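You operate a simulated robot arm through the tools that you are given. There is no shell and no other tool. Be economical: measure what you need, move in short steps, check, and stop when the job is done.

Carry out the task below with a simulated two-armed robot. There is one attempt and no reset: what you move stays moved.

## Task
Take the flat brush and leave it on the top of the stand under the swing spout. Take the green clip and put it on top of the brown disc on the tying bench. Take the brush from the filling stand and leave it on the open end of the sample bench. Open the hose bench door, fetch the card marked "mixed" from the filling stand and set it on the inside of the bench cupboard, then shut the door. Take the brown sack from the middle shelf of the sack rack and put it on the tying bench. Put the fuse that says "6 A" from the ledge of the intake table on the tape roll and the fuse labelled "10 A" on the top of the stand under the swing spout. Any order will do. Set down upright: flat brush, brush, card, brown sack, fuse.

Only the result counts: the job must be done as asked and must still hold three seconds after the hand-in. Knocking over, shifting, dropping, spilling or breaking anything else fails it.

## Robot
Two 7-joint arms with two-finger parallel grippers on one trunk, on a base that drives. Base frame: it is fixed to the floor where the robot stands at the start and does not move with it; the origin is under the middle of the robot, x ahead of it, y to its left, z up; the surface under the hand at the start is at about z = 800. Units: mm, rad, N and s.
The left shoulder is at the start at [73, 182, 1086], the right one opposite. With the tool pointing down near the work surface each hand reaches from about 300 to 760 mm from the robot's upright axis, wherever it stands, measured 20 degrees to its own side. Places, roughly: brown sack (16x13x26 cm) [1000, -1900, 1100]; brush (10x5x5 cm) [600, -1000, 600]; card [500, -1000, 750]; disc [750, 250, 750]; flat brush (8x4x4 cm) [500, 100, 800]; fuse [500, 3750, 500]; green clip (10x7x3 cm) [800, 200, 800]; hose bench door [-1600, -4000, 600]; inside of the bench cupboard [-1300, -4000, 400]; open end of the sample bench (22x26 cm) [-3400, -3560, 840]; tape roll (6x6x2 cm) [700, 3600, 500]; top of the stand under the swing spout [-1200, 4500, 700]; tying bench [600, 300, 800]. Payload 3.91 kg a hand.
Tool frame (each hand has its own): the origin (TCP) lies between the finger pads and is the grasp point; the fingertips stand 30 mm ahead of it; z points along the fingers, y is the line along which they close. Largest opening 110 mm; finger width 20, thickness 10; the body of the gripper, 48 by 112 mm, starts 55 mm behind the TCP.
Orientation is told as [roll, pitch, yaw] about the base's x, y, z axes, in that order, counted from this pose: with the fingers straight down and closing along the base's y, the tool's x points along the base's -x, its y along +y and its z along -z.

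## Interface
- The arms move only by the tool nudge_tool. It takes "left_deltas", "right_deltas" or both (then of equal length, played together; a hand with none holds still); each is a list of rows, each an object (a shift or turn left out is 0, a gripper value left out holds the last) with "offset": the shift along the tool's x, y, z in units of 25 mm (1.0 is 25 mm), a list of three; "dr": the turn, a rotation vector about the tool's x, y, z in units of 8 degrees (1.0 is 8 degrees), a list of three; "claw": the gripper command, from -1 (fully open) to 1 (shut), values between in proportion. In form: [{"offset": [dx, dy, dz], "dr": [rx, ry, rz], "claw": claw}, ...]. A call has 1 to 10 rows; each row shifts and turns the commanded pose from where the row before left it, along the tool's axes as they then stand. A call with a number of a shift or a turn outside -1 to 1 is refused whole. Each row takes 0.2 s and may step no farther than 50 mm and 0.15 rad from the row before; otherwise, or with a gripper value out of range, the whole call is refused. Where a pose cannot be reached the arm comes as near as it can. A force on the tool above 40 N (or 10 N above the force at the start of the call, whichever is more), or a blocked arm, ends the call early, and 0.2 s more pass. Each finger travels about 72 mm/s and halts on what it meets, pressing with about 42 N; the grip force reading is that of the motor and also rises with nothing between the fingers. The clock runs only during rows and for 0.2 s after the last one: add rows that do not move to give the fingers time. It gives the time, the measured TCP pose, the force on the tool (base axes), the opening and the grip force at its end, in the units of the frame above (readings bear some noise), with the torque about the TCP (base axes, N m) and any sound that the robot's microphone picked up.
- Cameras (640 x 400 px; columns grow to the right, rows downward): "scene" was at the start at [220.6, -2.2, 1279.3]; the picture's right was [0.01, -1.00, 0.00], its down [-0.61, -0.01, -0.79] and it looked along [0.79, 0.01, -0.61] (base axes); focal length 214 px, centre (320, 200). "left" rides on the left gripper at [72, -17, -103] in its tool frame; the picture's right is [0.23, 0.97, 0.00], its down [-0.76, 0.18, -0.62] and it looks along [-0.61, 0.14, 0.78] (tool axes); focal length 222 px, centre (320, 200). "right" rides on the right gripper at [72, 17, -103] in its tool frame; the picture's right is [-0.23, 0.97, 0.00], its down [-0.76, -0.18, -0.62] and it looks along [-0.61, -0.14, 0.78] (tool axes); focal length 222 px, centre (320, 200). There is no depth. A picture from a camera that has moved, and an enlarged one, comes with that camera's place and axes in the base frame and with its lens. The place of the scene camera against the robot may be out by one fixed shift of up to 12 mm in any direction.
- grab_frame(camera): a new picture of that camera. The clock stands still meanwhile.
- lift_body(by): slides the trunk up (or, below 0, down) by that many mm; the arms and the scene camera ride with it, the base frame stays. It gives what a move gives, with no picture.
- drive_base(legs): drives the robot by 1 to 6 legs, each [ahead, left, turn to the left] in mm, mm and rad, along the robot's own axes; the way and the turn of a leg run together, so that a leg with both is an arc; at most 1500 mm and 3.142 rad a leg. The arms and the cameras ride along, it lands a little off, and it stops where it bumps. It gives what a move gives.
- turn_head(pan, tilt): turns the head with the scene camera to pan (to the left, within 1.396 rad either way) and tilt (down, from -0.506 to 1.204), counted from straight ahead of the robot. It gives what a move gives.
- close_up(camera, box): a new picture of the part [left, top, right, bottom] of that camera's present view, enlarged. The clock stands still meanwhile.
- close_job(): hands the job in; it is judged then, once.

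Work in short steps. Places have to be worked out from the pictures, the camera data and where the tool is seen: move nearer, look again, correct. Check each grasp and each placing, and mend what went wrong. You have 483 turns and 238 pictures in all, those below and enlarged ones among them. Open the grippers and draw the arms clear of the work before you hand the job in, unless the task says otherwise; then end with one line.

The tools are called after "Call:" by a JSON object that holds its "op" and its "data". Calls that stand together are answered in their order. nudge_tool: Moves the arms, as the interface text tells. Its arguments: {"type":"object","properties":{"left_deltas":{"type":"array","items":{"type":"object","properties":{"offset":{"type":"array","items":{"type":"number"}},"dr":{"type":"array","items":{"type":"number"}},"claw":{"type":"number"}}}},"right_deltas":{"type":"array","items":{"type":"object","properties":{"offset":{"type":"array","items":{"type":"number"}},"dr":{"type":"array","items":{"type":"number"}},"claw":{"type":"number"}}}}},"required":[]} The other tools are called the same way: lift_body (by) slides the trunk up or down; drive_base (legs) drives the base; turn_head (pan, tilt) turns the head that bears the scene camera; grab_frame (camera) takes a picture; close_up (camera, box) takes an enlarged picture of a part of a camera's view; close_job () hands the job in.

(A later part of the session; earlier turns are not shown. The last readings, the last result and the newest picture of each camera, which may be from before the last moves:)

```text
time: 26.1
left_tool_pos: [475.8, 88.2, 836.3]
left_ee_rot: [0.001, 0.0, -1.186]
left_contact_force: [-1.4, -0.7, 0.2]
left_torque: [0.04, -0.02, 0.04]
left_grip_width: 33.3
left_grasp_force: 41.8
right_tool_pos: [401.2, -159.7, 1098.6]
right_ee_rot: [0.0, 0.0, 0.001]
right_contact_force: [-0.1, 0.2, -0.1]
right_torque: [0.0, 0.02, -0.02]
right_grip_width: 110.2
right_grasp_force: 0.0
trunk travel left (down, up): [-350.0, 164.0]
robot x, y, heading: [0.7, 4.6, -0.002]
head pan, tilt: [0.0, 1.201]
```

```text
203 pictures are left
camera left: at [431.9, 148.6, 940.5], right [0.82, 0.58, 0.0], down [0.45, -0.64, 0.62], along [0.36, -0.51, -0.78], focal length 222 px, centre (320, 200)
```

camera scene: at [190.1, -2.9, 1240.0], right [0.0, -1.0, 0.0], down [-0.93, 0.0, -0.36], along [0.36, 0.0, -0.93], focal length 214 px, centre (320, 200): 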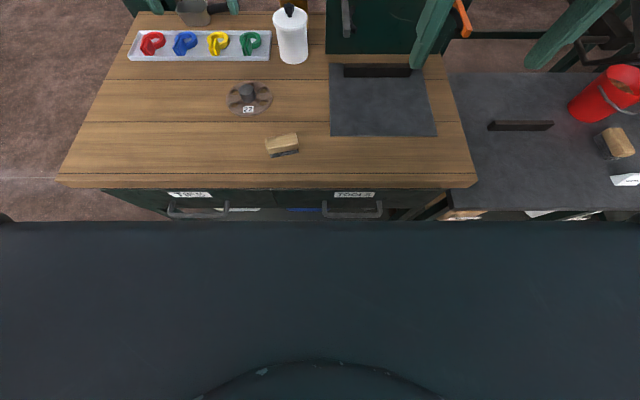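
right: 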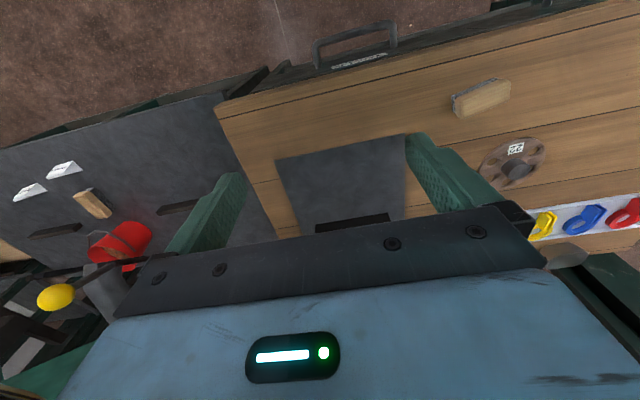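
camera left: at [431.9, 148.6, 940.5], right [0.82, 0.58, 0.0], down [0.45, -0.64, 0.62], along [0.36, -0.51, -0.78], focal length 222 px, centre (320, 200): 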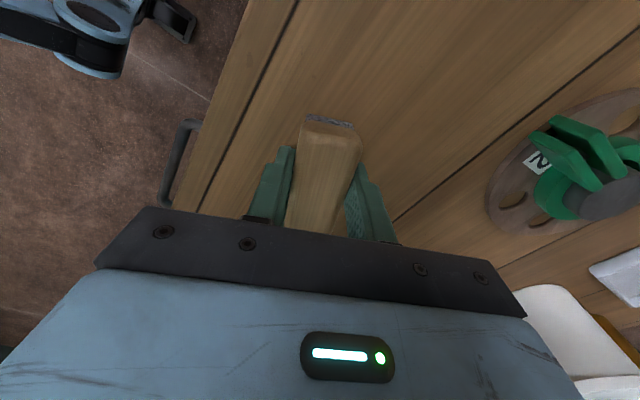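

Gripped at 33 mm. I'll lift it and check that it stays level.

Call:
{"op": "nudge_tool", "data": {"left_deltas": [{"offset": [0, 0, -1]}, {"offset": [0, 0, -1]}, {"offset": [0, 0, -1]}, {"offset": [0, 0, -1]}, {"offset": [0, 0, -1]}, {"offset": [0, 0, -1]}, {"offset": [0, 0, -1]}, {"offset": [0, 0, -1]}, {"offset": [0, 0, -1]}]}}

Call:
{"op": "nudge_tool", "data": {"left_deltas": [{"dr": [0, 0, -1]}, {"dr": [0, 0, -1]}, {"dr": [0, 0, -1]}, {"dr": [0, 0, -1]}, {"dr": [0, 0, -1]}, {"dr": [0, 0, -1]}, {"dr": [0, 0, -1]}, {"dr": [0, 0, -1]}]}}

Call:
{"op": "turn_head", "data": {"pan": 0, "tilt": 0.66}}

Call:
{"op": "grab_frame", "data": {"camera": "scene"}}

```text
time: 28.1
left_tool_pos: [473.9, 87.3, 1062.1]
left_ee_rot: [0.0, 0.001, -1.188]
left_contact_force: [-0.5, 0.1, -0.9]
left_torque: [-0.03, -0.02, 0.01]
left_grip_width: 33.3
left_grasp_force: 41.3
right_tool_pos: [400.7, -159.4, 1100.3]
right_ee_rot: [0.0, 0.002, 0.0]
right_contact_force: [0.5, -0.5, -0.1]
right_torque: [0.01, -0.01, 0.02]
right_grip_width: 109.8
right_grasp_force: 0.0
trunk travel left (down, up): [-350.0, 164.0]
robot x, y, heading: [1.1, -0.3, -0.005]
head pan, tilt: [0.0, 1.201]
```

```text
time: 29.9
left_tool_pos: [476.7, 87.2, 1062.3]
left_ee_rot: [0.001, 0.0, -0.068]
left_contact_force: [0.9, -0.7, -1.1]
left_torque: [-0.01, 0.01, 0.01]
left_grip_width: 33.2
left_grasp_force: 42.4
right_tool_pos: [401.5, -160.3, 1098.9]
right_ee_rot: [0.0, 0.0, -0.001]
right_contact_force: [-0.5, -0.6, -0.2]
right_torque: [-0.03, 0.02, 0.0]
right_grip_width: 110.0
right_grasp_force: 0.1
trunk travel left (down, up): [-350.0, 164.0]
robot x, y, heading: [1.7, 4.4, 0.001]
head pan, tilt: [0.0, 1.201]
```

```text
time: 30.9
left_tool_pos: [476.1, 86.6, 1062.2]
left_ee_rot: [0.0, 0.0, -0.068]
left_contact_force: [0.4, 0.5, -0.8]
left_torque: [-0.04, -0.01, -0.02]
left_grip_width: 33.4
left_grasp_force: 42.4
right_tool_pos: [402.3, -160.0, 1099.7]
right_ee_rot: [0.001, 0.0, 0.0]
right_contact_force: [0.2, -1.1, 0.9]
right_torque: [-0.03, 0.02, -0.01]
right_grip_width: 110.0
right_grasp_force: 0.0
trunk travel left (down, up): [-350.0, 164.0]
robot x, y, heading: [0.8, 3.6, -0.002]
head pan, tilt: [0.0, 0.66]
```

```text
202 pictures are left
camera scene: at [220.6, -2.9, 1279.3], right [0.0, -1.0, 0.0], down [-0.61, 0.0, -0.79], along [0.79, 0.0, -0.61], focal length 214 px, centre (320, 200)
```

scene: 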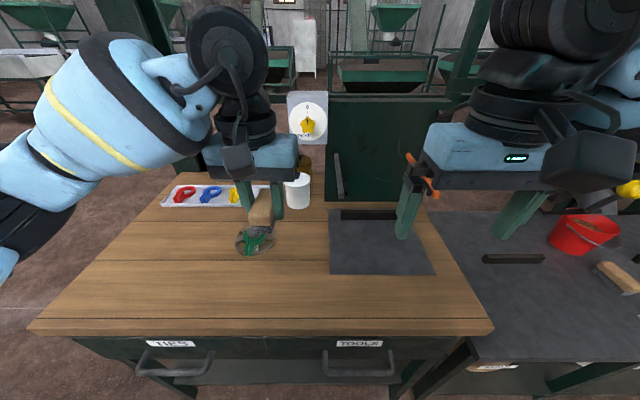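

Both hands are clear. I'll look to the left, toward the intake table and the spout stand.

Call:
{"op": "turn_head", "data": {"pan": 1.2, "tilt": 0.25}}

Call:
{"op": "grab_frame", "data": {"camera": "scene"}}

Call:
{"op": "turn_head", "data": {"pan": -1.2, "tilt": 0.25}}

Call:
{"op": "grab_frame", "data": {"camera": "scene"}}

```text
time: 32.3
left_tool_pos: [476.2, 86.2, 1061.9]
left_ee_rot: [-0.001, -0.001, -0.069]
left_contact_force: [-1.0, -0.1, -0.2]
left_torque: [0.04, 0.01, 0.01]
left_grip_width: 33.1
left_grasp_force: 41.8
right_tool_pos: [401.5, -159.8, 1099.8]
right_ee_rot: [-0.001, -0.001, 0.001]
right_contact_force: [0.1, 0.6, -0.1]
right_torque: [0.0, -0.04, 0.02]
right_grip_width: 109.9
right_grasp_force: 0.0
trunk travel left (down, up): [-350.0, 164.0]
robot x, y, heading: [0.1, -0.6, 0.001]
head pan, tilt: [1.201, 0.25]
```

```text
201 pictures are left
camera scene: at [168.1, 84.2, 1316.8], right [0.93, -0.36, 0.0], down [-0.09, -0.23, -0.97], along [0.35, 0.9, -0.25], focal length 214 px, centre (320, 200)
```

scene: 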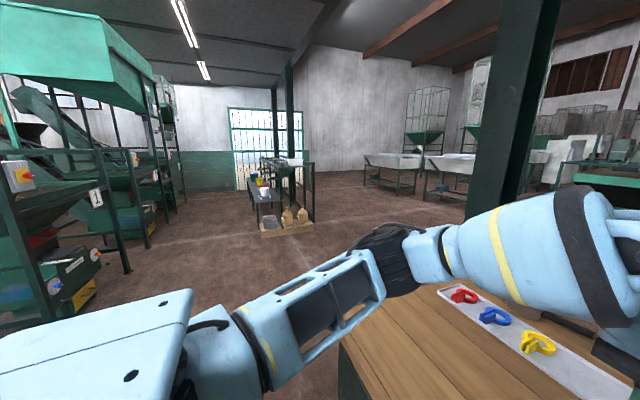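

```text
time: 34.5
left_tool_pos: [476.0, 86.3, 1063.3]
left_ee_rot: [-0.001, -0.001, -0.069]
left_contact_force: [0.0, -0.3, -1.0]
left_torque: [0.0, -0.03, 0.0]
left_grip_width: 32.7
left_grasp_force: 42.2
right_tool_pos: [401.0, -159.5, 1100.4]
right_ee_rot: [0.0, 0.001, 0.0]
right_contact_force: [-0.3, -0.9, 0.0]
right_torque: [0.01, 0.01, -0.01]
right_grip_width: 109.9
right_grasp_force: 0.0
trunk travel left (down, up): [-350.0, 164.0]
robot x, y, heading: [1.1, -0.8, -0.004]
head pan, tilt: [-1.201, 0.25]
```

```text
200 pictures are left
camera scene: at [168.0, -89.9, 1316.8], right [-0.93, -0.36, 0.0], down [-0.09, 0.23, -0.97], along [0.35, -0.9, -0.25], focal length 214 px, centre (320, 200)
```

scene: 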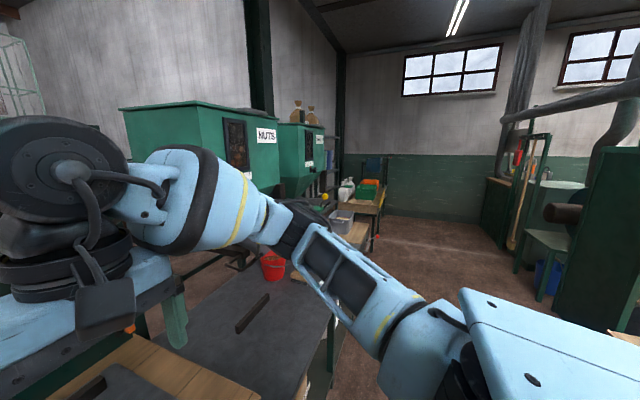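

The route to the left is open. I'll back off 250 mm, turn left and drive toward the intake table.

Call:
{"op": "drive_base", "data": {"legs": [[-250, 0, 0], [0, 0, 1.571], [1200, 0, 0]]}}

Call:
{"op": "turn_head", "data": {"pan": 0, "tilt": 0.2}}

Call:
{"op": "grab_frame", "data": {"camera": "scene"}}

```text
time: 45.9
left_tool_pos: [-323.6, 1704.1, 1062.6]
left_ee_rot: [0.001, 0.0, 1.497]
left_contact_force: [-0.3, -1.2, -1.2]
left_torque: [0.0, 0.0, -0.01]
left_grip_width: 33.2
left_grasp_force: 41.9
right_tool_pos: [-76.0, 1628.9, 1099.0]
right_ee_rot: [0.001, -0.001, 1.567]
right_contact_force: [0.3, 0.9, -0.2]
right_torque: [0.02, -0.02, 0.01]
right_grip_width: 110.1
right_grasp_force: 0.0
trunk travel left (down, up): [-350.0, 164.0]
robot x, y, heading: [-234.5, 1230.0, 1.565]
head pan, tilt: [-1.201, 0.25]
```

```text
time: 47.3
left_tool_pos: [-322.9, 1704.3, 1062.2]
left_ee_rot: [0.0, 0.0, 1.497]
left_contact_force: [0.2, 0.9, 0.0]
left_torque: [-0.02, 0.01, -0.03]
left_grip_width: 33.2
left_grasp_force: 42.3
right_tool_pos: [-77.4, 1626.7, 1098.5]
right_ee_rot: [0.0, -0.002, 1.566]
right_contact_force: [1.0, 0.3, 0.0]
right_torque: [0.03, 0.0, 0.02]
right_grip_width: 109.9
right_grasp_force: 0.0
trunk travel left (down, up): [-350.0, 164.0]
robot x, y, heading: [-239.9, 1225.2, 1.568]
head pan, tilt: [0.0, 0.201]
```

```text
199 pictures are left
camera scene: at [-235.1, 1449.3, 1321.3], right [1.0, 0.0, 0.0], down [0.0, -0.2, -0.98], along [0.0, 0.98, -0.2], focal length 214 px, centre (320, 200)
```

scene: 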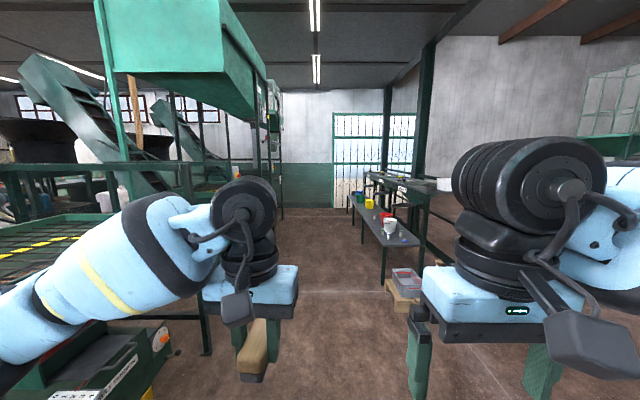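

I'll zoom on the intake table and on the machine at the left.

Call:
{"op": "close_up", "data": {"camera": "scene", "box": [340, 150, 460, 310]}}

Call:
{"op": "close_up", "data": {"camera": "scene", "box": [120, 90, 320, 230]}}

```text
2.50 times, centred on (400, 230) of scene
camera zoom: at [-235.1, 1449.3, 1321.3], right [1.0, 0.0, 0.0], down [0.0, -0.2, -0.98], along [0.0, 0.98, -0.2], focal length 536 px, centre (120, 125)
```

zoom: 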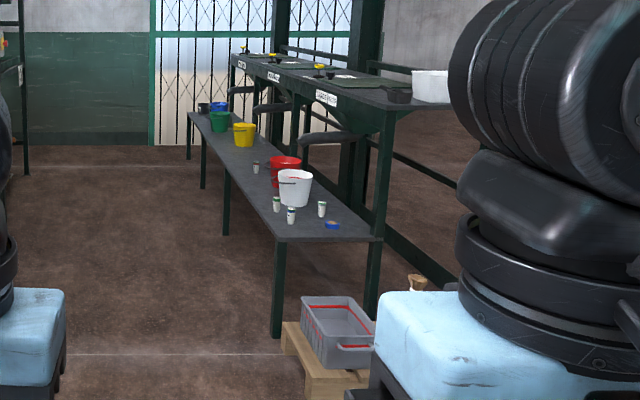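

```text
2.86 times, centred on (220, 160) of scene
camera zoom: at [-235.1, 1449.3, 1321.3], right [1.0, 0.0, 0.0], down [0.0, -0.2, -0.98], along [0.0, 0.98, -0.2], focal length 613 px, centre (606, 314)
```

zoom: 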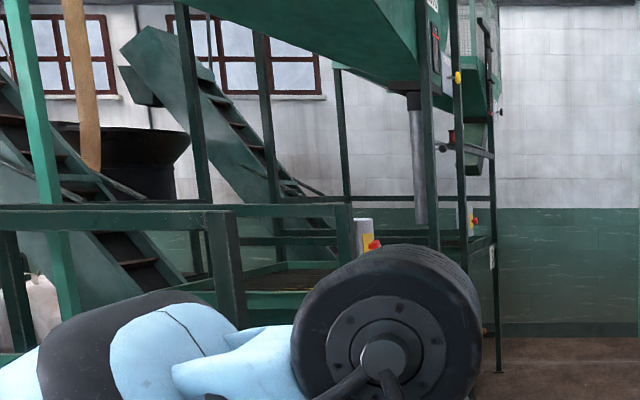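

The ledge starts near x=356, with the fuses at about (480,3580) and the tape roll at about (600,3420). I'll drive alongside and turn to face it.

Call:
{"op": "drive_base", "data": {"legs": [[1200, 0, 0], [1050, 0, 0], [0, 0, -1.567]]}}

Call:
{"op": "turn_head", "data": {"pan": 0, "tilt": 0.7}}

Call:
{"op": "grab_frame", "data": {"camera": "scene"}}

```text
time: 62.3
left_tool_pos: [278.9, 3556.3, 1062.5]
left_ee_rot: [0.002, 0.001, -0.099]
left_contact_force: [0.5, -0.7, -0.3]
left_torque: [-0.02, -0.03, 0.03]
left_grip_width: 33.4
left_grasp_force: 41.6
right_tool_pos: [196.3, 3312.0, 1098.6]
right_ee_rot: [-0.002, 0.001, -0.031]
right_contact_force: [-0.5, 0.1, -0.2]
right_torque: [0.02, -0.01, 0.0]
right_grip_width: 110.1
right_grasp_force: 0.1
trunk travel left (down, up): [-350.0, 164.0]
robot x, y, heading: [-200.8, 3486.9, -0.03]
head pan, tilt: [0.0, 0.201]
```

```text
time: 63.2
left_tool_pos: [277.8, 3555.6, 1062.2]
left_ee_rot: [0.0, 0.0, -0.099]
left_contact_force: [0.8, 0.5, -0.2]
left_torque: [0.02, 0.0, -0.02]
left_grip_width: 33.2
left_grasp_force: 42.2
right_tool_pos: [197.5, 3312.0, 1100.0]
right_ee_rot: [0.001, 0.0, -0.03]
right_contact_force: [0.2, -0.4, -0.2]
right_torque: [0.01, -0.02, -0.01]
right_grip_width: 110.1
right_grasp_force: 0.0
trunk travel left (down, up): [-350.0, 164.0]
robot x, y, heading: [-201.4, 3485.0, -0.033]
head pan, tilt: [0.0, 0.7]
```

```text
196 pictures are left
camera scene: at [19.0, 3473.9, 1276.0], right [-0.03, -1.0, 0.0], down [-0.64, 0.02, -0.77], along [0.77, -0.02, -0.64], focal length 214 px, centre (320, 200)
```

scene: 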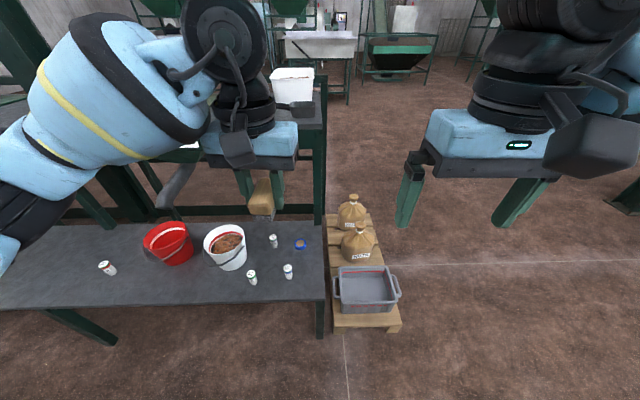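

The fuses stand on the ledge ahead. I'll zoom to read their labels.

Call:
{"op": "close_up", "data": {"camera": "scene", "box": [230, 220, 320, 290]}}

Call:
{"op": "close_up", "data": {"camera": "scene", "box": [90, 250, 130, 280]}}

```text
5.71 times, centred on (275, 255) of scene
camera zoom: at [19.0, 3473.9, 1276.0], right [-0.03, -1.0, 0.0], down [-0.64, 0.02, -0.77], along [0.77, -0.02, -0.64], focal length 1226 px, centre (577, -114)
```

zoom: 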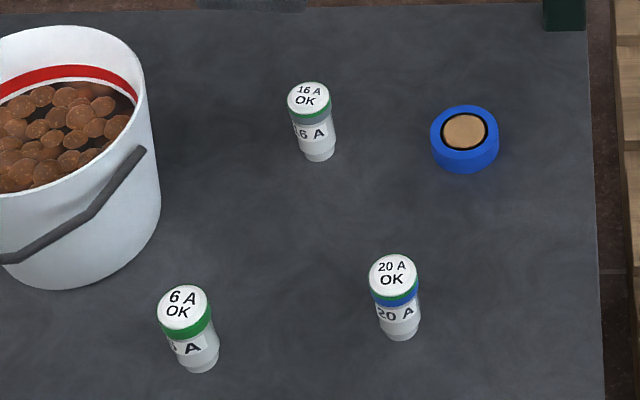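

```text
13.33 times, centred on (110, 265) of scene
camera zoom: at [19.0, 3473.9, 1276.0], right [-0.03, -1.0, 0.0], down [-0.64, 0.02, -0.77], along [0.77, -0.02, -0.64], focal length 2860 px, centre (3120, -667)
```

zoom: 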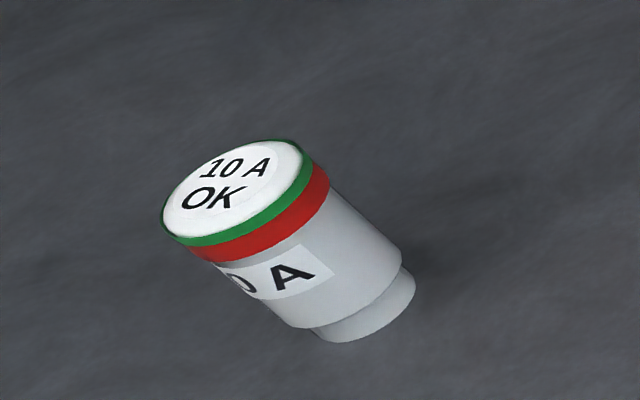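

Found: 6 A at about (455,3714), 10 A at about (514,4288), tape roll at about (633,3546). I'll position the robot near (-40,3800) facing the ledge and lower the trunk.

Call:
{"op": "drive_base", "data": {"legs": [[0, 314, 0.031], [150, 0, 0]]}}

Call:
{"op": "lift_body", "data": {"by": -230}}

Call:
{"op": "turn_head", "data": {"pan": -0.1, "tilt": 0.9}}

Call:
{"op": "grab_frame", "data": {"camera": "scene"}}

Call:
{"op": "grab_frame", "data": {"camera": "right"}}

```text
time: 67.5
left_tool_pos: [430.8, 3883.7, 1062.7]
left_ee_rot: [0.001, -0.001, -0.073]
left_contact_force: [0.5, 0.5, -0.2]
left_torque: [-0.02, 0.03, 0.0]
left_grip_width: 33.3
left_grasp_force: 41.9
right_tool_pos: [354.4, 3637.1, 1101.0]
right_ee_rot: [-0.001, 0.0, -0.002]
right_contact_force: [0.2, 0.2, -0.8]
right_torque: [0.02, 0.01, 0.0]
right_grip_width: 110.1
right_grasp_force: 0.2
trunk travel left (down, up): [-350.0, 164.0]
robot x, y, heading: [-47.5, 3800.1, -0.002]
head pan, tilt: [0.0, 0.7]
```

```text
time: 69.9
left_tool_pos: [429.5, 3883.6, 832.5]
left_ee_rot: [-0.001, -0.001, -0.073]
left_contact_force: [-0.3, 0.6, -0.4]
left_torque: [-0.01, -0.02, 0.0]
left_grip_width: 33.0
left_grasp_force: 41.8
right_tool_pos: [352.5, 3637.6, 870.4]
right_ee_rot: [-0.001, -0.002, -0.003]
right_contact_force: [0.1, -0.1, 0.6]
right_torque: [0.02, -0.01, 0.0]
right_grip_width: 110.1
right_grasp_force: 0.0
trunk travel left (down, up): [-120.0, 394.0]
robot x, y, heading: [-47.1, 3798.6, -0.006]
head pan, tilt: [0.0, 0.7]
```

```text
time: 70.7
left_tool_pos: [429.6, 3882.6, 832.7]
left_ee_rot: [0.0, 0.001, -0.073]
left_contact_force: [-0.5, 0.1, -0.8]
left_torque: [0.0, 0.03, -0.04]
left_grip_width: 33.0
left_grasp_force: 41.9
right_tool_pos: [353.5, 3636.7, 869.0]
right_ee_rot: [0.0, -0.001, -0.004]
right_contact_force: [0.6, 0.3, 0.2]
right_torque: [0.0, -0.02, 0.02]
right_grip_width: 109.8
right_grasp_force: 0.0
trunk travel left (down, up): [-120.0, 394.0]
robot x, y, heading: [-46.8, 3794.3, -0.0]
head pan, tilt: [-0.099, 0.901]
```

```text
193 pictures are left
camera scene: at [239.9, 3786.8, 1009.8], right [-0.1, -0.99, 0.0], down [-0.78, 0.08, -0.62], along [0.62, -0.06, -0.78], focal length 214 px, centre (320, 200)
```

scene: 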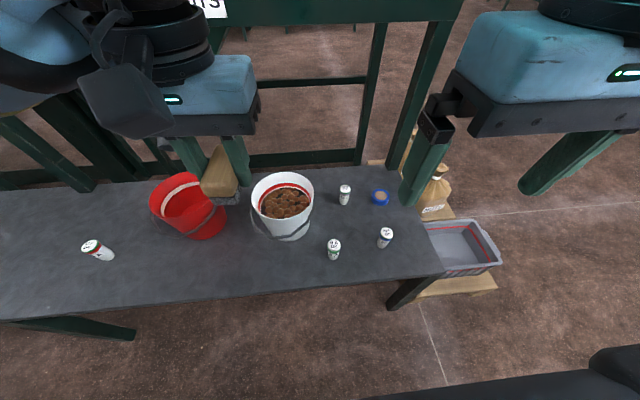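

```text
192 pictures are left
camera right: at [280.5, 3654.4, 972.6], right [0.23, 0.97, 0.0], down [0.76, -0.18, 0.62], along [0.61, -0.14, -0.78], focal length 222 px, centre (320, 200)
```

right: 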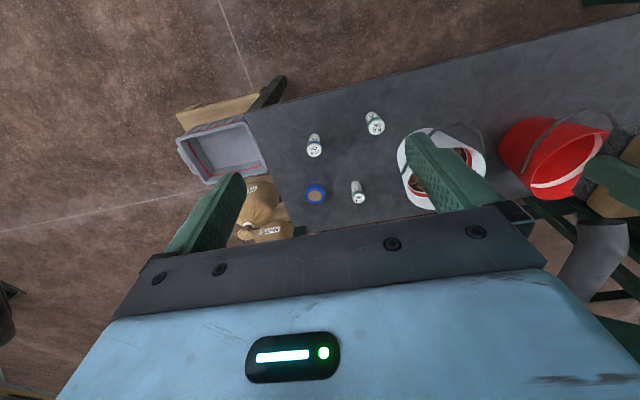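

The 6 A fuse is at about (461,3725) and the tape roll at about (615,3564). I'll bring the right hand over the fuse.

Call:
{"op": "nudge_tool", "data": {"right_deltas": [{"offset": [-0.43, 0.352, 0.916], "claw": -0.1}, {"offset": [-0.43, 0.352, 0.916]}, {"offset": [-0.43, 0.352, 0.916]}, {"offset": [-0.43, 0.352, 0.916]}, {"offset": [-0.43, 0.352, 0.916]}, {"offset": [-0.43, 0.352, 0.916]}, {"offset": [-0.43, 0.352, 0.916]}, {"offset": [-0.43, 0.352, 0.916]}, {"offset": [-0.43, 0.352, 0.916]}, {"offset": [-0.43, 0.352, 0.916]}]}}

Call:
{"op": "grab_frame", "data": {"camera": "right"}}

Call:
{"op": "grab_frame", "data": {"camera": "scene"}}

```text
time: 72.9
left_tool_pos: [429.9, 3884.1, 833.1]
left_ee_rot: [0.001, 0.001, -0.074]
left_contact_force: [-0.1, -0.8, 0.7]
left_torque: [-0.02, 0.0, 0.0]
left_grip_width: 33.0
left_grasp_force: 42.2
right_tool_pos: [460.8, 3722.7, 640.2]
right_ee_rot: [0.002, -0.002, -0.004]
right_contact_force: [-0.3, -0.1, -0.3]
right_torque: [0.0, -0.03, 0.01]
right_grip_width: 60.5
right_grasp_force: 0.0
trunk travel left (down, up): [-120.0, 394.0]
robot x, y, heading: [-50.4, 3799.6, -0.002]
head pan, tilt: [-0.099, 0.901]
```

```text
191 pictures are left
camera right: at [387.7, 3741.2, 742.1], right [0.23, 0.97, 0.0], down [0.76, -0.18, 0.62], along [0.61, -0.14, -0.78], focal length 222 px, centre (320, 200)
```

right: 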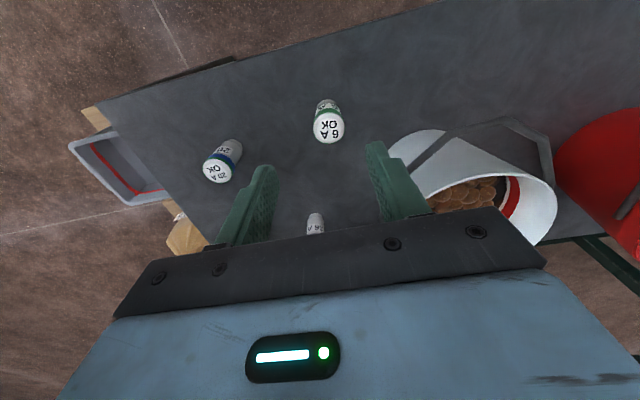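

```text
190 pictures are left
camera scene: at [240.0, 3786.9, 1009.7], right [-0.1, -0.99, 0.0], down [-0.78, 0.08, -0.62], along [0.62, -0.06, -0.78], focal length 214 px, centre (320, 200)
```

scene: 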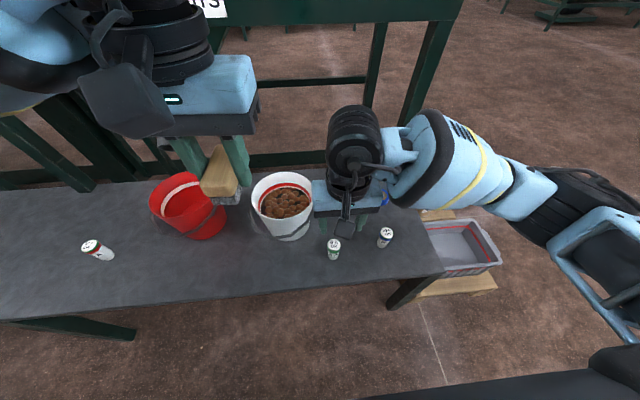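

The fuse centre is at about (459,3731). I'll shift and lower astride it.

Call:
{"op": "nudge_tool", "data": {"right_deltas": [{"offset": [0.04, 0.32, 0.5]}, {"offset": [0, 0, 0.85]}, {"offset": [0, 0, 0.85]}, {"offset": [0, 0, 0.85]}, {"offset": [0, 0, 0.85]}]}}

Call:
{"op": "grab_frame", "data": {"camera": "right"}}

```text
time: 74.1
left_tool_pos: [430.3, 3882.7, 833.1]
left_ee_rot: [0.0, -0.001, -0.073]
left_contact_force: [0.8, 0.8, -0.3]
left_torque: [0.0, -0.03, -0.01]
left_grip_width: 33.1
left_grasp_force: 42.1
right_tool_pos: [459.9, 3734.0, 542.9]
right_ee_rot: [0.0, 0.0, -0.004]
right_contact_force: [0.1, 0.2, 0.5]
right_torque: [-0.04, -0.01, 0.0]
right_grip_width: 60.5
right_grasp_force: 0.0
trunk travel left (down, up): [-120.0, 394.0]
robot x, y, heading: [-47.7, 3798.1, -0.001]
head pan, tilt: [-0.099, 0.901]
```

```text
189 pictures are left
camera right: at [386.4, 3750.7, 645.2], right [0.23, 0.97, 0.0], down [0.76, -0.18, 0.62], along [0.61, -0.14, -0.78], focal length 222 px, centre (320, 200)
```

right: 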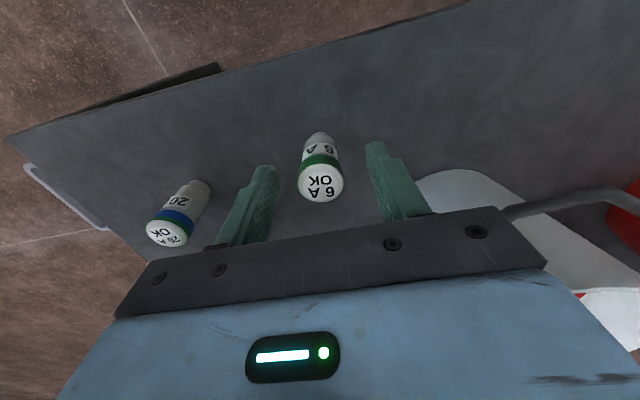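

Aligned. I'll lower 6 mm more and close on the fuse.

Call:
{"op": "nudge_tool", "data": {"right_deltas": [{"offset": [0, 0, 0.24]}, {"claw": 1}, {}, {}]}}

Call:
{"op": "nudge_tool", "data": {"right_deltas": [{"offset": [0, 0, -1]}, {"offset": [0, 0, -1]}, {"offset": [0, 0, -0.5]}]}}

Call:
{"op": "grab_frame", "data": {"camera": "right"}}

```text
time: 75.1
left_tool_pos: [430.3, 3883.2, 832.4]
left_ee_rot: [-0.001, -0.002, -0.073]
left_contact_force: [0.2, -1.3, -1.3]
left_torque: [0.0, -0.01, 0.01]
left_grip_width: 33.0
left_grasp_force: 41.9
right_tool_pos: [459.5, 3732.4, 536.7]
right_ee_rot: [0.0, 0.0, -0.005]
right_contact_force: [0.5, 0.0, -0.7]
right_torque: [0.03, -0.01, 0.01]
right_grip_width: 0.1
right_grasp_force: 37.8
trunk travel left (down, up): [-120.0, 394.0]
robot x, y, heading: [-43.2, 3797.2, -0.003]
head pan, tilt: [-0.099, 0.901]
```

```text
time: 75.9
left_tool_pos: [429.5, 3882.0, 831.8]
left_ee_rot: [0.0, 0.001, -0.074]
left_contact_force: [-0.1, 0.1, -0.7]
left_torque: [0.01, 0.01, -0.03]
left_grip_width: 33.3
left_grasp_force: 41.8
right_tool_pos: [459.2, 3732.4, 598.3]
right_ee_rot: [0.0, 0.0, -0.003]
right_contact_force: [0.2, -0.6, 0.5]
right_torque: [-0.02, -0.01, 0.03]
right_grip_width: 0.0
right_grasp_force: 37.8
trunk travel left (down, up): [-120.0, 394.0]
robot x, y, heading: [-46.2, 3798.8, -0.004]
head pan, tilt: [-0.099, 0.901]
```

```text
188 pictures are left
camera right: at [386.3, 3750.4, 701.6], right [0.23, 0.97, 0.0], down [0.76, -0.18, 0.62], along [0.61, -0.14, -0.78], focal length 222 px, centre (320, 200)
```

right: 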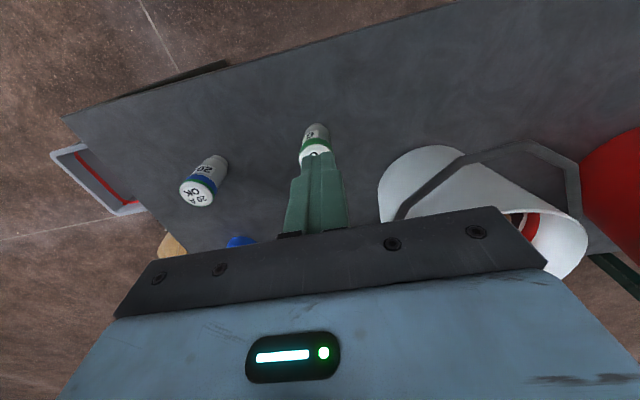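

The fuse is still standing and hidden behind the fingers, so it is further out and lower: about (477,3730) with its top near 515. I'll reopen, shift forward and lower with a check.

Call:
{"op": "nudge_tool", "data": {"right_deltas": [{"claw": -0.1}, {"offset": [-0.35, -0.08, 0]}, {"offset": [-0.35, 0, 0]}, {"offset": [0, 0, 0.8]}, {"offset": [0, 0, 0.8]}, {"offset": [0, 0, 0.8]}]}}

Call:
{"op": "grab_frame", "data": {"camera": "right"}}

```text
time: 77.3
left_tool_pos: [429.9, 3883.6, 831.8]
left_ee_rot: [0.001, -0.001, -0.073]
left_contact_force: [-0.4, 0.5, 0.1]
left_torque: [0.01, 0.01, -0.05]
left_grip_width: 33.1
left_grasp_force: 41.9
right_tool_pos: [477.1, 3729.5, 540.1]
right_ee_rot: [0.001, 0.001, -0.002]
right_contact_force: [-0.3, 0.4, 0.0]
right_torque: [-0.03, -0.03, 0.02]
right_grip_width: 60.2
right_grasp_force: 0.1
trunk travel left (down, up): [-120.0, 394.0]
robot x, y, heading: [-50.5, 3798.3, -0.002]
head pan, tilt: [-0.099, 0.901]
```

```text
187 pictures are left
camera right: at [404.3, 3746.9, 643.0], right [0.23, 0.97, 0.0], down [0.76, -0.18, 0.62], along [0.61, -0.14, -0.78], focal length 222 px, centre (320, 200)
```

right: 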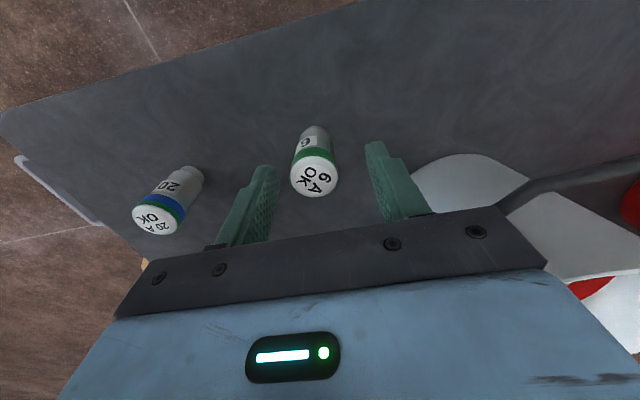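

The fuse base is still well below the tips, so I'll lower another 20 mm and look.

Call:
{"op": "nudge_tool", "data": {"right_deltas": [{"offset": [0, 0, 0.8]}]}}

Call:
{"op": "close_up", "data": {"camera": "right", "box": [200, 80, 440, 240]}}

Call:
{"op": "close_up", "data": {"camera": "scene", "box": [250, 150, 400, 270]}}

```text
time: 77.7
left_tool_pos: [431.0, 3882.6, 832.9]
left_ee_rot: [0.001, -0.002, -0.073]
left_contact_force: [-1.0, -0.4, -1.2]
left_torque: [-0.03, 0.0, -0.01]
left_grip_width: 33.4
left_grasp_force: 42.5
right_tool_pos: [477.4, 3729.7, 519.9]
right_ee_rot: [0.0, 0.0, -0.003]
right_contact_force: [0.5, 0.3, -0.1]
right_torque: [-0.01, 0.0, 0.03]
right_grip_width: 60.7
right_grasp_force: 0.0
trunk travel left (down, up): [-120.0, 394.0]
robot x, y, heading: [-46.5, 3794.8, -0.003]
head pan, tilt: [-0.099, 0.901]
```

```text
2.50 times, centred on (320, 160) of right
camera zoom: at [404.3, 3746.7, 622.5], right [0.23, 0.97, 0.0], down [0.76, -0.18, 0.62], along [0.61, -0.14, -0.78], focal length 555 px, centre (320, 300)
```

zoom: 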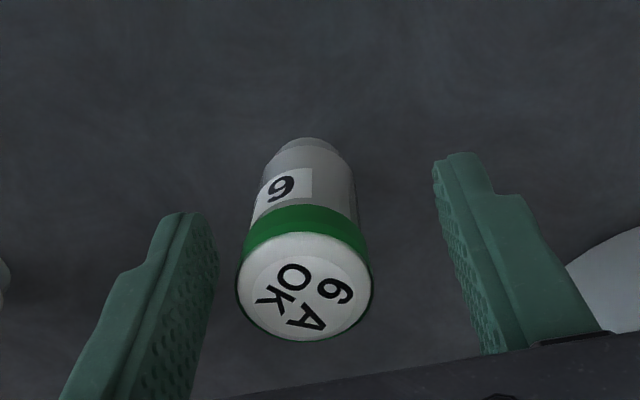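

```text
3.33 times, centred on (325, 210) of scene
camera zoom: at [240.0, 3786.8, 1009.7], right [-0.1, -0.99, 0.0], down [-0.78, 0.08, -0.62], along [0.62, -0.06, -0.78], focal length 715 px, centre (303, 167)
```

zoom: 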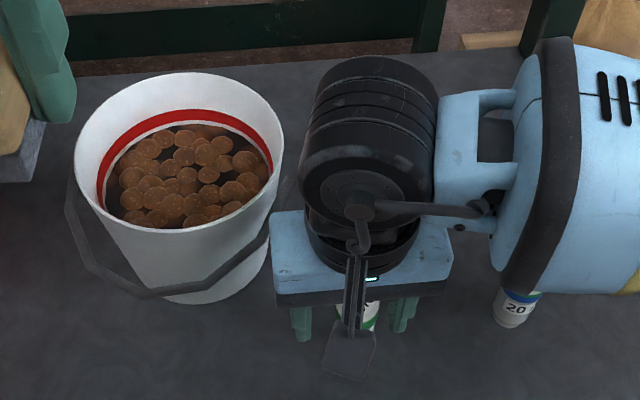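

Two-view geometry gives the fuse axis at x of about 479, its top at 520 and the ledge at about 464. I'll lower to 500 and close.

Call:
{"op": "nudge_tool", "data": {"right_deltas": [{"offset": [-0.08, 0, 0.8]}, {"claw": 1}, {}, {}]}}

Call:
{"op": "grab_frame", "data": {"camera": "right"}}

```text
time: 78.7
left_tool_pos: [430.3, 3883.9, 832.7]
left_ee_rot: [0.001, -0.001, -0.074]
left_contact_force: [-0.3, -0.7, -1.1]
left_torque: [-0.02, 0.02, -0.02]
left_grip_width: 33.2
left_grasp_force: 41.9
right_tool_pos: [476.8, 3729.0, 498.6]
right_ee_rot: [-0.001, 0.0, -0.004]
right_contact_force: [-0.3, -0.7, 0.3]
right_torque: [-0.02, -0.03, 0.0]
right_grip_width: 29.0
right_grasp_force: 42.4
trunk travel left (down, up): [-120.0, 394.0]
robot x, y, heading: [-47.1, 3798.4, 0.003]
head pan, tilt: [-0.099, 0.901]
```

```text
184 pictures are left
camera right: at [405.3, 3748.1, 601.6], right [0.23, 0.97, 0.0], down [0.76, -0.18, 0.62], along [0.61, -0.14, -0.78], focal length 222 px, centre (320, 200)
```

right: 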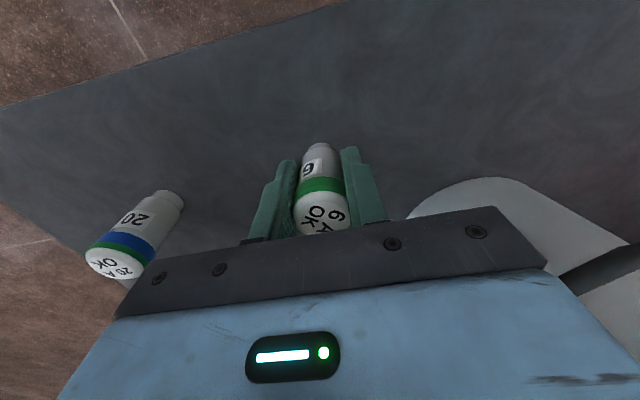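

The 6 A fuse is held at 29 mm. I'll lift it and carry it over the tape roll.

Call:
{"op": "nudge_tool", "data": {"right_deltas": [{"offset": [0, 0, -1]}, {"offset": [0, 0, -1]}, {"offset": [0, 0, -1]}, {"offset": [0, 0, -1]}, {"offset": [-0.8, -0.98, 0]}, {"offset": [-0.8, -0.98, 0]}, {"offset": [-0.8, -0.98, 0]}, {"offset": [-0.8, -0.98, 0]}, {"offset": [-0.8, -0.98, 0]}, {"offset": [-0.8, -0.98, 0]}]}}

Call:
{"op": "grab_frame", "data": {"camera": "right"}}

Call:
{"op": "close_up", "data": {"camera": "scene", "box": [300, 140, 440, 260]}}

```text
time: 80.9
left_tool_pos: [430.1, 3883.8, 831.6]
left_ee_rot: [0.001, 0.0, -0.072]
left_contact_force: [-0.4, -0.6, -1.1]
left_torque: [0.01, 0.01, -0.02]
left_grip_width: 33.3
left_grasp_force: 41.7
right_tool_pos: [599.0, 3582.3, 598.9]
right_ee_rot: [0.001, -0.002, -0.003]
right_contact_force: [1.1, -0.6, -0.5]
right_torque: [0.05, 0.04, 0.01]
right_grip_width: 29.1
right_grasp_force: 41.8
trunk travel left (down, up): [-120.0, 394.0]
robot x, y, heading: [-48.9, 3796.3, -0.003]
head pan, tilt: [-0.099, 0.901]
```

```text
183 pictures are left
camera right: at [525.4, 3600.5, 701.2], right [0.23, 0.97, 0.0], down [0.76, -0.18, 0.62], along [0.61, -0.14, -0.78], focal length 222 px, centre (320, 200)
```

right: 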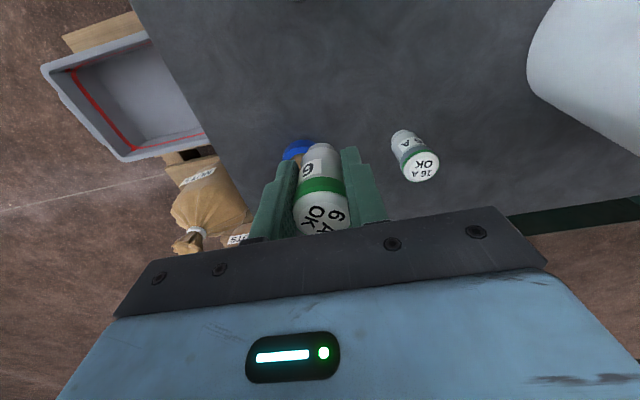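

```text
3.33 times, centred on (370, 200) of scene
camera zoom: at [240.0, 3786.7, 1009.7], right [-0.1, -0.99, 0.0], down [-0.78, 0.08, -0.62], along [0.62, -0.06, -0.78], focal length 715 px, centre (153, 200)
```

zoom: 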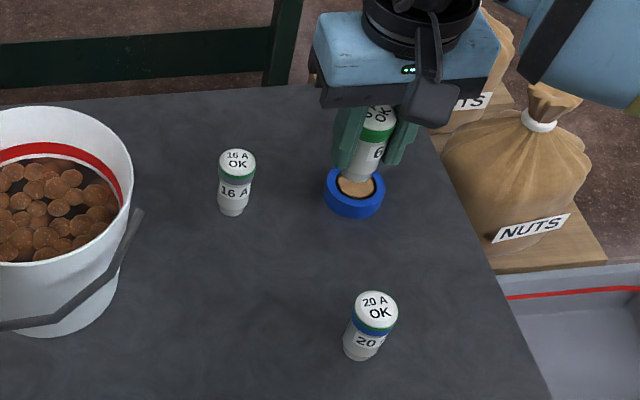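

The tape roll centre is at about (646,3551). I'll move there, lower to 560 and compare again.

Call:
{"op": "nudge_tool", "data": {"right_deltas": [{"offset": [-0.9, -0.62, 0.78]}, {"offset": [-0.9, -0.62, 0.78]}, {}]}}

Call:
{"op": "close_up", "data": {"camera": "scene", "box": [340, 150, 410, 220]}}

Call:
{"op": "grab_frame", "data": {"camera": "right"}}

```text
time: 81.7
left_tool_pos: [428.9, 3883.9, 832.4]
left_ee_rot: [0.002, 0.001, -0.073]
left_contact_force: [-0.7, 0.2, -0.3]
left_torque: [-0.03, -0.01, -0.02]
left_grip_width: 33.3
left_grasp_force: 41.6
right_tool_pos: [647.7, 3551.7, 558.5]
right_ee_rot: [0.0, 0.001, -0.004]
right_contact_force: [0.9, 0.7, -0.4]
right_torque: [0.01, -0.01, 0.02]
right_grip_width: 28.8
right_grasp_force: 41.7
trunk travel left (down, up): [-120.0, 394.0]
robot x, y, heading: [-46.3, 3799.9, -0.005]
head pan, tilt: [-0.099, 0.901]
```

```text
5.71 times, centred on (375, 185) of scene
camera zoom: at [239.9, 3786.8, 1009.7], right [-0.1, -0.99, 0.0], down [-0.78, 0.08, -0.62], along [0.62, -0.06, -0.78], focal length 1226 px, centre (6, 286)
```

zoom: 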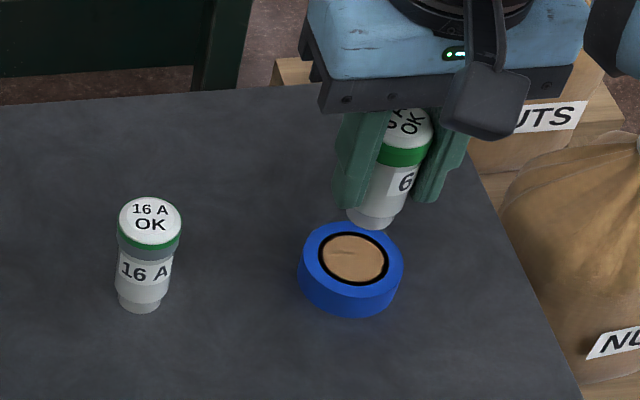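

```text
180 pictures are left
camera right: at [573.1, 3568.7, 661.6], right [0.23, 0.97, 0.0], down [0.76, -0.18, 0.62], along [0.61, -0.14, -0.78], focal length 222 px, centre (320, 200)
```

right: 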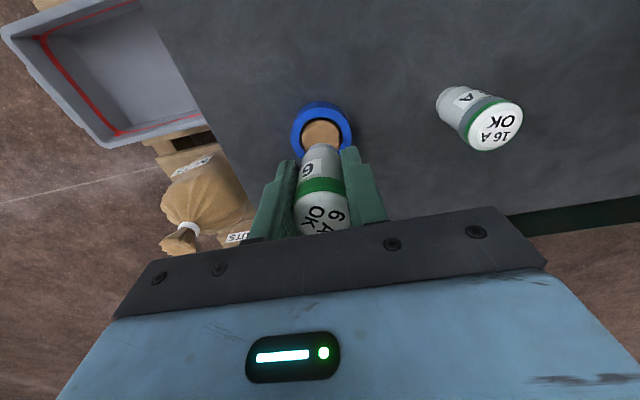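

The fuse is within a few millimetres of the tape centre. I'll lower it until contact.

Call:
{"op": "nudge_tool", "data": {"right_deltas": [{"offset": [0, 0.08, 0.6]}, {"offset": [0, 0, 0.5]}, {"offset": [0, 0, 0.2]}, {"offset": [0, 0, 0.1]}]}}

Call:
{"op": "close_up", "data": {"camera": "scene", "box": [340, 150, 410, 220]}}

```text
time: 82.7
left_tool_pos: [430.1, 3883.9, 832.9]
left_ee_rot: [0.0, -0.002, -0.074]
left_contact_force: [0.1, 0.3, -1.4]
left_torque: [-0.02, -0.03, -0.02]
left_grip_width: 33.1
left_grasp_force: 41.7
right_tool_pos: [643.4, 3552.6, 526.5]
right_ee_rot: [0.0, -0.002, -0.005]
right_contact_force: [0.8, 0.2, -0.6]
right_torque: [-0.04, -0.01, -0.03]
right_grip_width: 28.8
right_grasp_force: 41.8
trunk travel left (down, up): [-120.0, 394.0]
robot x, y, heading: [-48.2, 3800.6, -0.003]
head pan, tilt: [-0.099, 0.901]
```

```text
5.71 times, centred on (375, 185) of scene
camera zoom: at [240.0, 3786.8, 1009.7], right [-0.1, -0.99, 0.0], down [-0.78, 0.08, -0.62], along [0.62, -0.06, -0.78], focal length 1226 px, centre (6, 286)
```

zoom: 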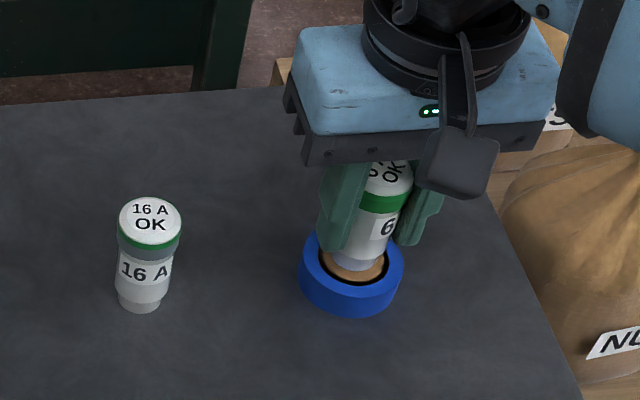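

Nearly down. I'll nudge 4 mm forward and lower in tiny steps.

Call:
{"op": "nudge_tool", "data": {"right_deltas": [{"offset": [-0.18, 0.04, 0.12]}, {"offset": [0, 0, 0.12]}, {}]}}

Call:
{"op": "close_up", "data": {"camera": "scene", "box": [340, 150, 410, 220]}}

```text
time: 83.5
left_tool_pos: [429.6, 3882.8, 833.0]
left_ee_rot: [-0.001, 0.0, -0.074]
left_contact_force: [-0.4, 0.5, -1.3]
left_torque: [-0.01, 0.01, 0.0]
left_grip_width: 33.0
left_grasp_force: 42.3
right_tool_pos: [650.4, 3554.3, 521.0]
right_ee_rot: [0.0, 0.0, -0.004]
right_contact_force: [0.1, -0.9, -2.1]
right_torque: [0.03, 0.04, -0.01]
right_grip_width: 29.1
right_grasp_force: 42.1
trunk travel left (down, up): [-120.0, 394.0]
robot x, y, heading: [-48.1, 3798.1, -0.001]
head pan, tilt: [-0.099, 0.901]
```

```text
5.71 times, centred on (375, 185) of scene
camera zoom: at [240.0, 3786.8, 1009.7], right [-0.1, -0.99, 0.0], down [-0.78, 0.08, -0.62], along [0.62, -0.06, -0.78], focal length 1226 px, centre (6, 286)
```

zoom: 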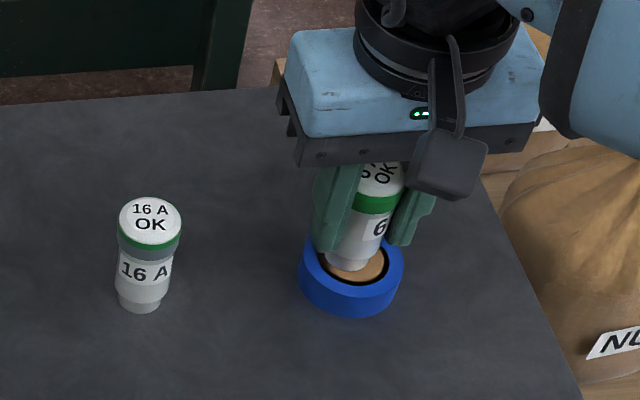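

No firm contact yet, so I'll continue with 2 mm steps.

Call:
{"op": "nudge_tool", "data": {"right_deltas": [{"offset": [0, -0.08, 0.1]}, {"offset": [0, 0, 0.08]}, {}]}}

```text
time: 84.3
left_tool_pos: [429.5, 3883.0, 832.9]
left_ee_rot: [0.0, -0.003, -0.074]
left_contact_force: [0.1, 0.0, 0.1]
left_torque: [0.03, 0.02, 0.0]
left_grip_width: 33.3
left_grasp_force: 42.5
right_tool_pos: [649.7, 3553.0, 517.4]
right_ee_rot: [-0.001, -0.001, -0.003]
right_contact_force: [-0.7, -1.0, 7.7]
right_torque: [-0.04, 0.03, -0.02]
right_grip_width: 28.9
right_grasp_force: 42.4
trunk travel left (down, up): [-120.0, 394.0]
robot x, y, heading: [-48.0, 3795.7, -0.003]
head pan, tilt: [-0.099, 0.901]
```

Contact at 7.7 N. I'll release gently and rise.

Call:
{"op": "nudge_tool", "data": {"right_deltas": [{"claw": 0.2}, {}, {"offset": [0, 0, -0.5]}, {"offset": [0, 0, -1]}, {"offset": [0, 0, -1]}, {"offset": [0, 0, -1]}]}}

Call:
{"op": "close_up", "data": {"camera": "scene", "box": [340, 150, 410, 220]}}

Call:
{"op": "close_up", "data": {"camera": "right", "box": [220, 60, 440, 220]}}

```text
time: 85.7
left_tool_pos: [429.3, 3882.5, 834.5]
left_ee_rot: [0.0, -0.001, -0.074]
left_contact_force: [-0.8, -0.1, -1.9]
left_torque: [-0.01, 0.06, -0.02]
left_grip_width: 33.0
left_grasp_force: 41.8
right_tool_pos: [649.3, 3553.5, 603.3]
right_ee_rot: [-0.001, -0.001, -0.001]
right_contact_force: [-0.5, -0.2, 0.0]
right_torque: [0.01, 0.02, 0.0]
right_grip_width: 43.7
right_grasp_force: 0.1
trunk travel left (down, up): [-120.0, 394.0]
robot x, y, heading: [-43.0, 3798.1, -0.001]
head pan, tilt: [-0.099, 0.901]
```

```text
5.71 times, centred on (375, 185) of scene
camera zoom: at [239.7, 3786.9, 1009.8], right [-0.1, -0.99, 0.0], down [-0.78, 0.08, -0.62], along [0.62, -0.06, -0.78], focal length 1226 px, centre (6, 286)
```

zoom: 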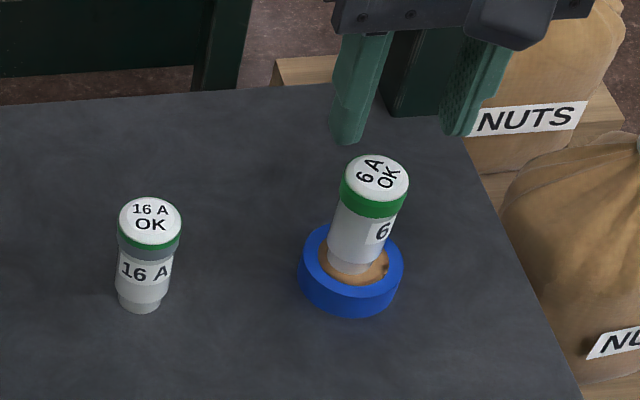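

```text
2.50 times, centred on (330, 140) of right
camera zoom: at [576.4, 3570.9, 705.2], right [0.23, 0.97, 0.0], down [0.76, -0.18, 0.62], along [0.61, -0.14, -0.78], focal length 555 px, centre (295, 350)
```

zoom: 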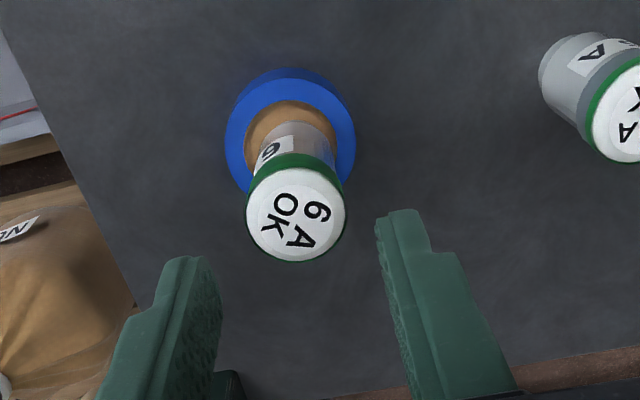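

The 6 A fuse stands on the tape roll. I'll retract the right hand and strafe left toward the 10 A fuse.

Call:
{"op": "nudge_tool", "data": {"right_deltas": [{"offset": [0.8, 0.0, -1]}, {"offset": [0.99, 0.35, -0.85]}, {"offset": [0.99, 0.35, -0.85]}, {"offset": [0.99, 0.35, -0.85]}, {"offset": [0.99, 0.35, -0.85]}, {"offset": [0.99, 0.35, -0.85]}, {"offset": [0.99, 0.35, -0.85]}, {"offset": [0.99, 0.35, -0.85]}, {"offset": [0.99, 0.35, -0.85]}, {"offset": [0.99, 0.35, -0.85]}]}}

Call:
{"op": "drive_base", "data": {"legs": [[0, 600, 0]]}}

Call:
{"op": "grab_frame", "data": {"camera": "scene"}}

Call:
{"op": "grab_frame", "data": {"camera": "right"}}

```text
time: 87.9
left_tool_pos: [429.7, 3883.6, 832.2]
left_ee_rot: [-0.001, -0.001, -0.075]
left_contact_force: [0.2, -0.4, -0.2]
left_torque: [0.0, 0.03, 0.02]
left_grip_width: 33.3
left_grasp_force: 42.4
right_tool_pos: [402.4, 3634.8, 820.8]
right_ee_rot: [0.001, -0.001, -0.003]
right_contact_force: [-0.3, -0.3, 0.1]
right_torque: [-0.02, 0.0, -0.01]
right_grip_width: 43.8
right_grasp_force: 0.0
trunk travel left (down, up): [-120.0, 394.0]
robot x, y, heading: [-44.7, 3800.3, -0.004]
head pan, tilt: [-0.099, 0.901]
```

```text
time: 93.6
left_tool_pos: [434.7, 4478.1, 832.0]
left_ee_rot: [0.0, 0.0, -0.081]
left_contact_force: [-0.3, 0.3, -1.2]
left_torque: [0.01, -0.01, 0.0]
left_grip_width: 33.2
left_grasp_force: 41.7
right_tool_pos: [407.4, 4230.1, 820.5]
right_ee_rot: [0.0, 0.0, -0.012]
right_contact_force: [0.4, -0.2, -0.9]
right_torque: [-0.01, -0.01, -0.01]
right_grip_width: 44.0
right_grasp_force: 0.0
trunk travel left (down, up): [-120.0, 394.0]
robot x, y, heading: [-44.4, 4395.5, -0.015]
head pan, tilt: [-0.099, 0.901]
```

```text
175 pictures are left
camera scene: at [244.6, 4383.0, 1009.7], right [-0.11, -0.99, 0.0], down [-0.78, 0.09, -0.62], along [0.62, -0.07, -0.78], focal length 214 px, centre (320, 200)
```

scene: 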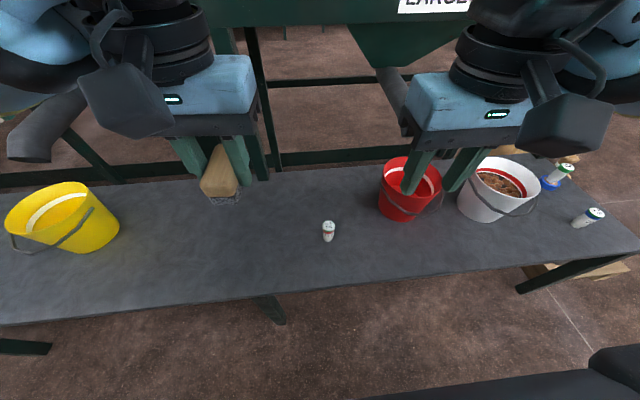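

```text
174 pictures are left
camera right: at [334.4, 4247.9, 923.1], right [0.24, 0.97, 0.0], down [0.76, -0.19, 0.62], along [0.61, -0.15, -0.78], focal length 222 px, centre (320, 200)
```

right: 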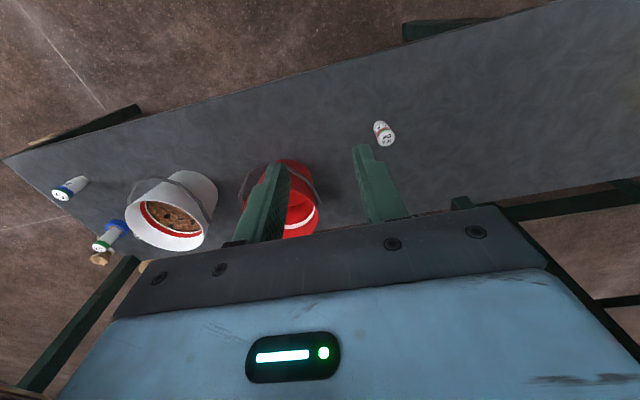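

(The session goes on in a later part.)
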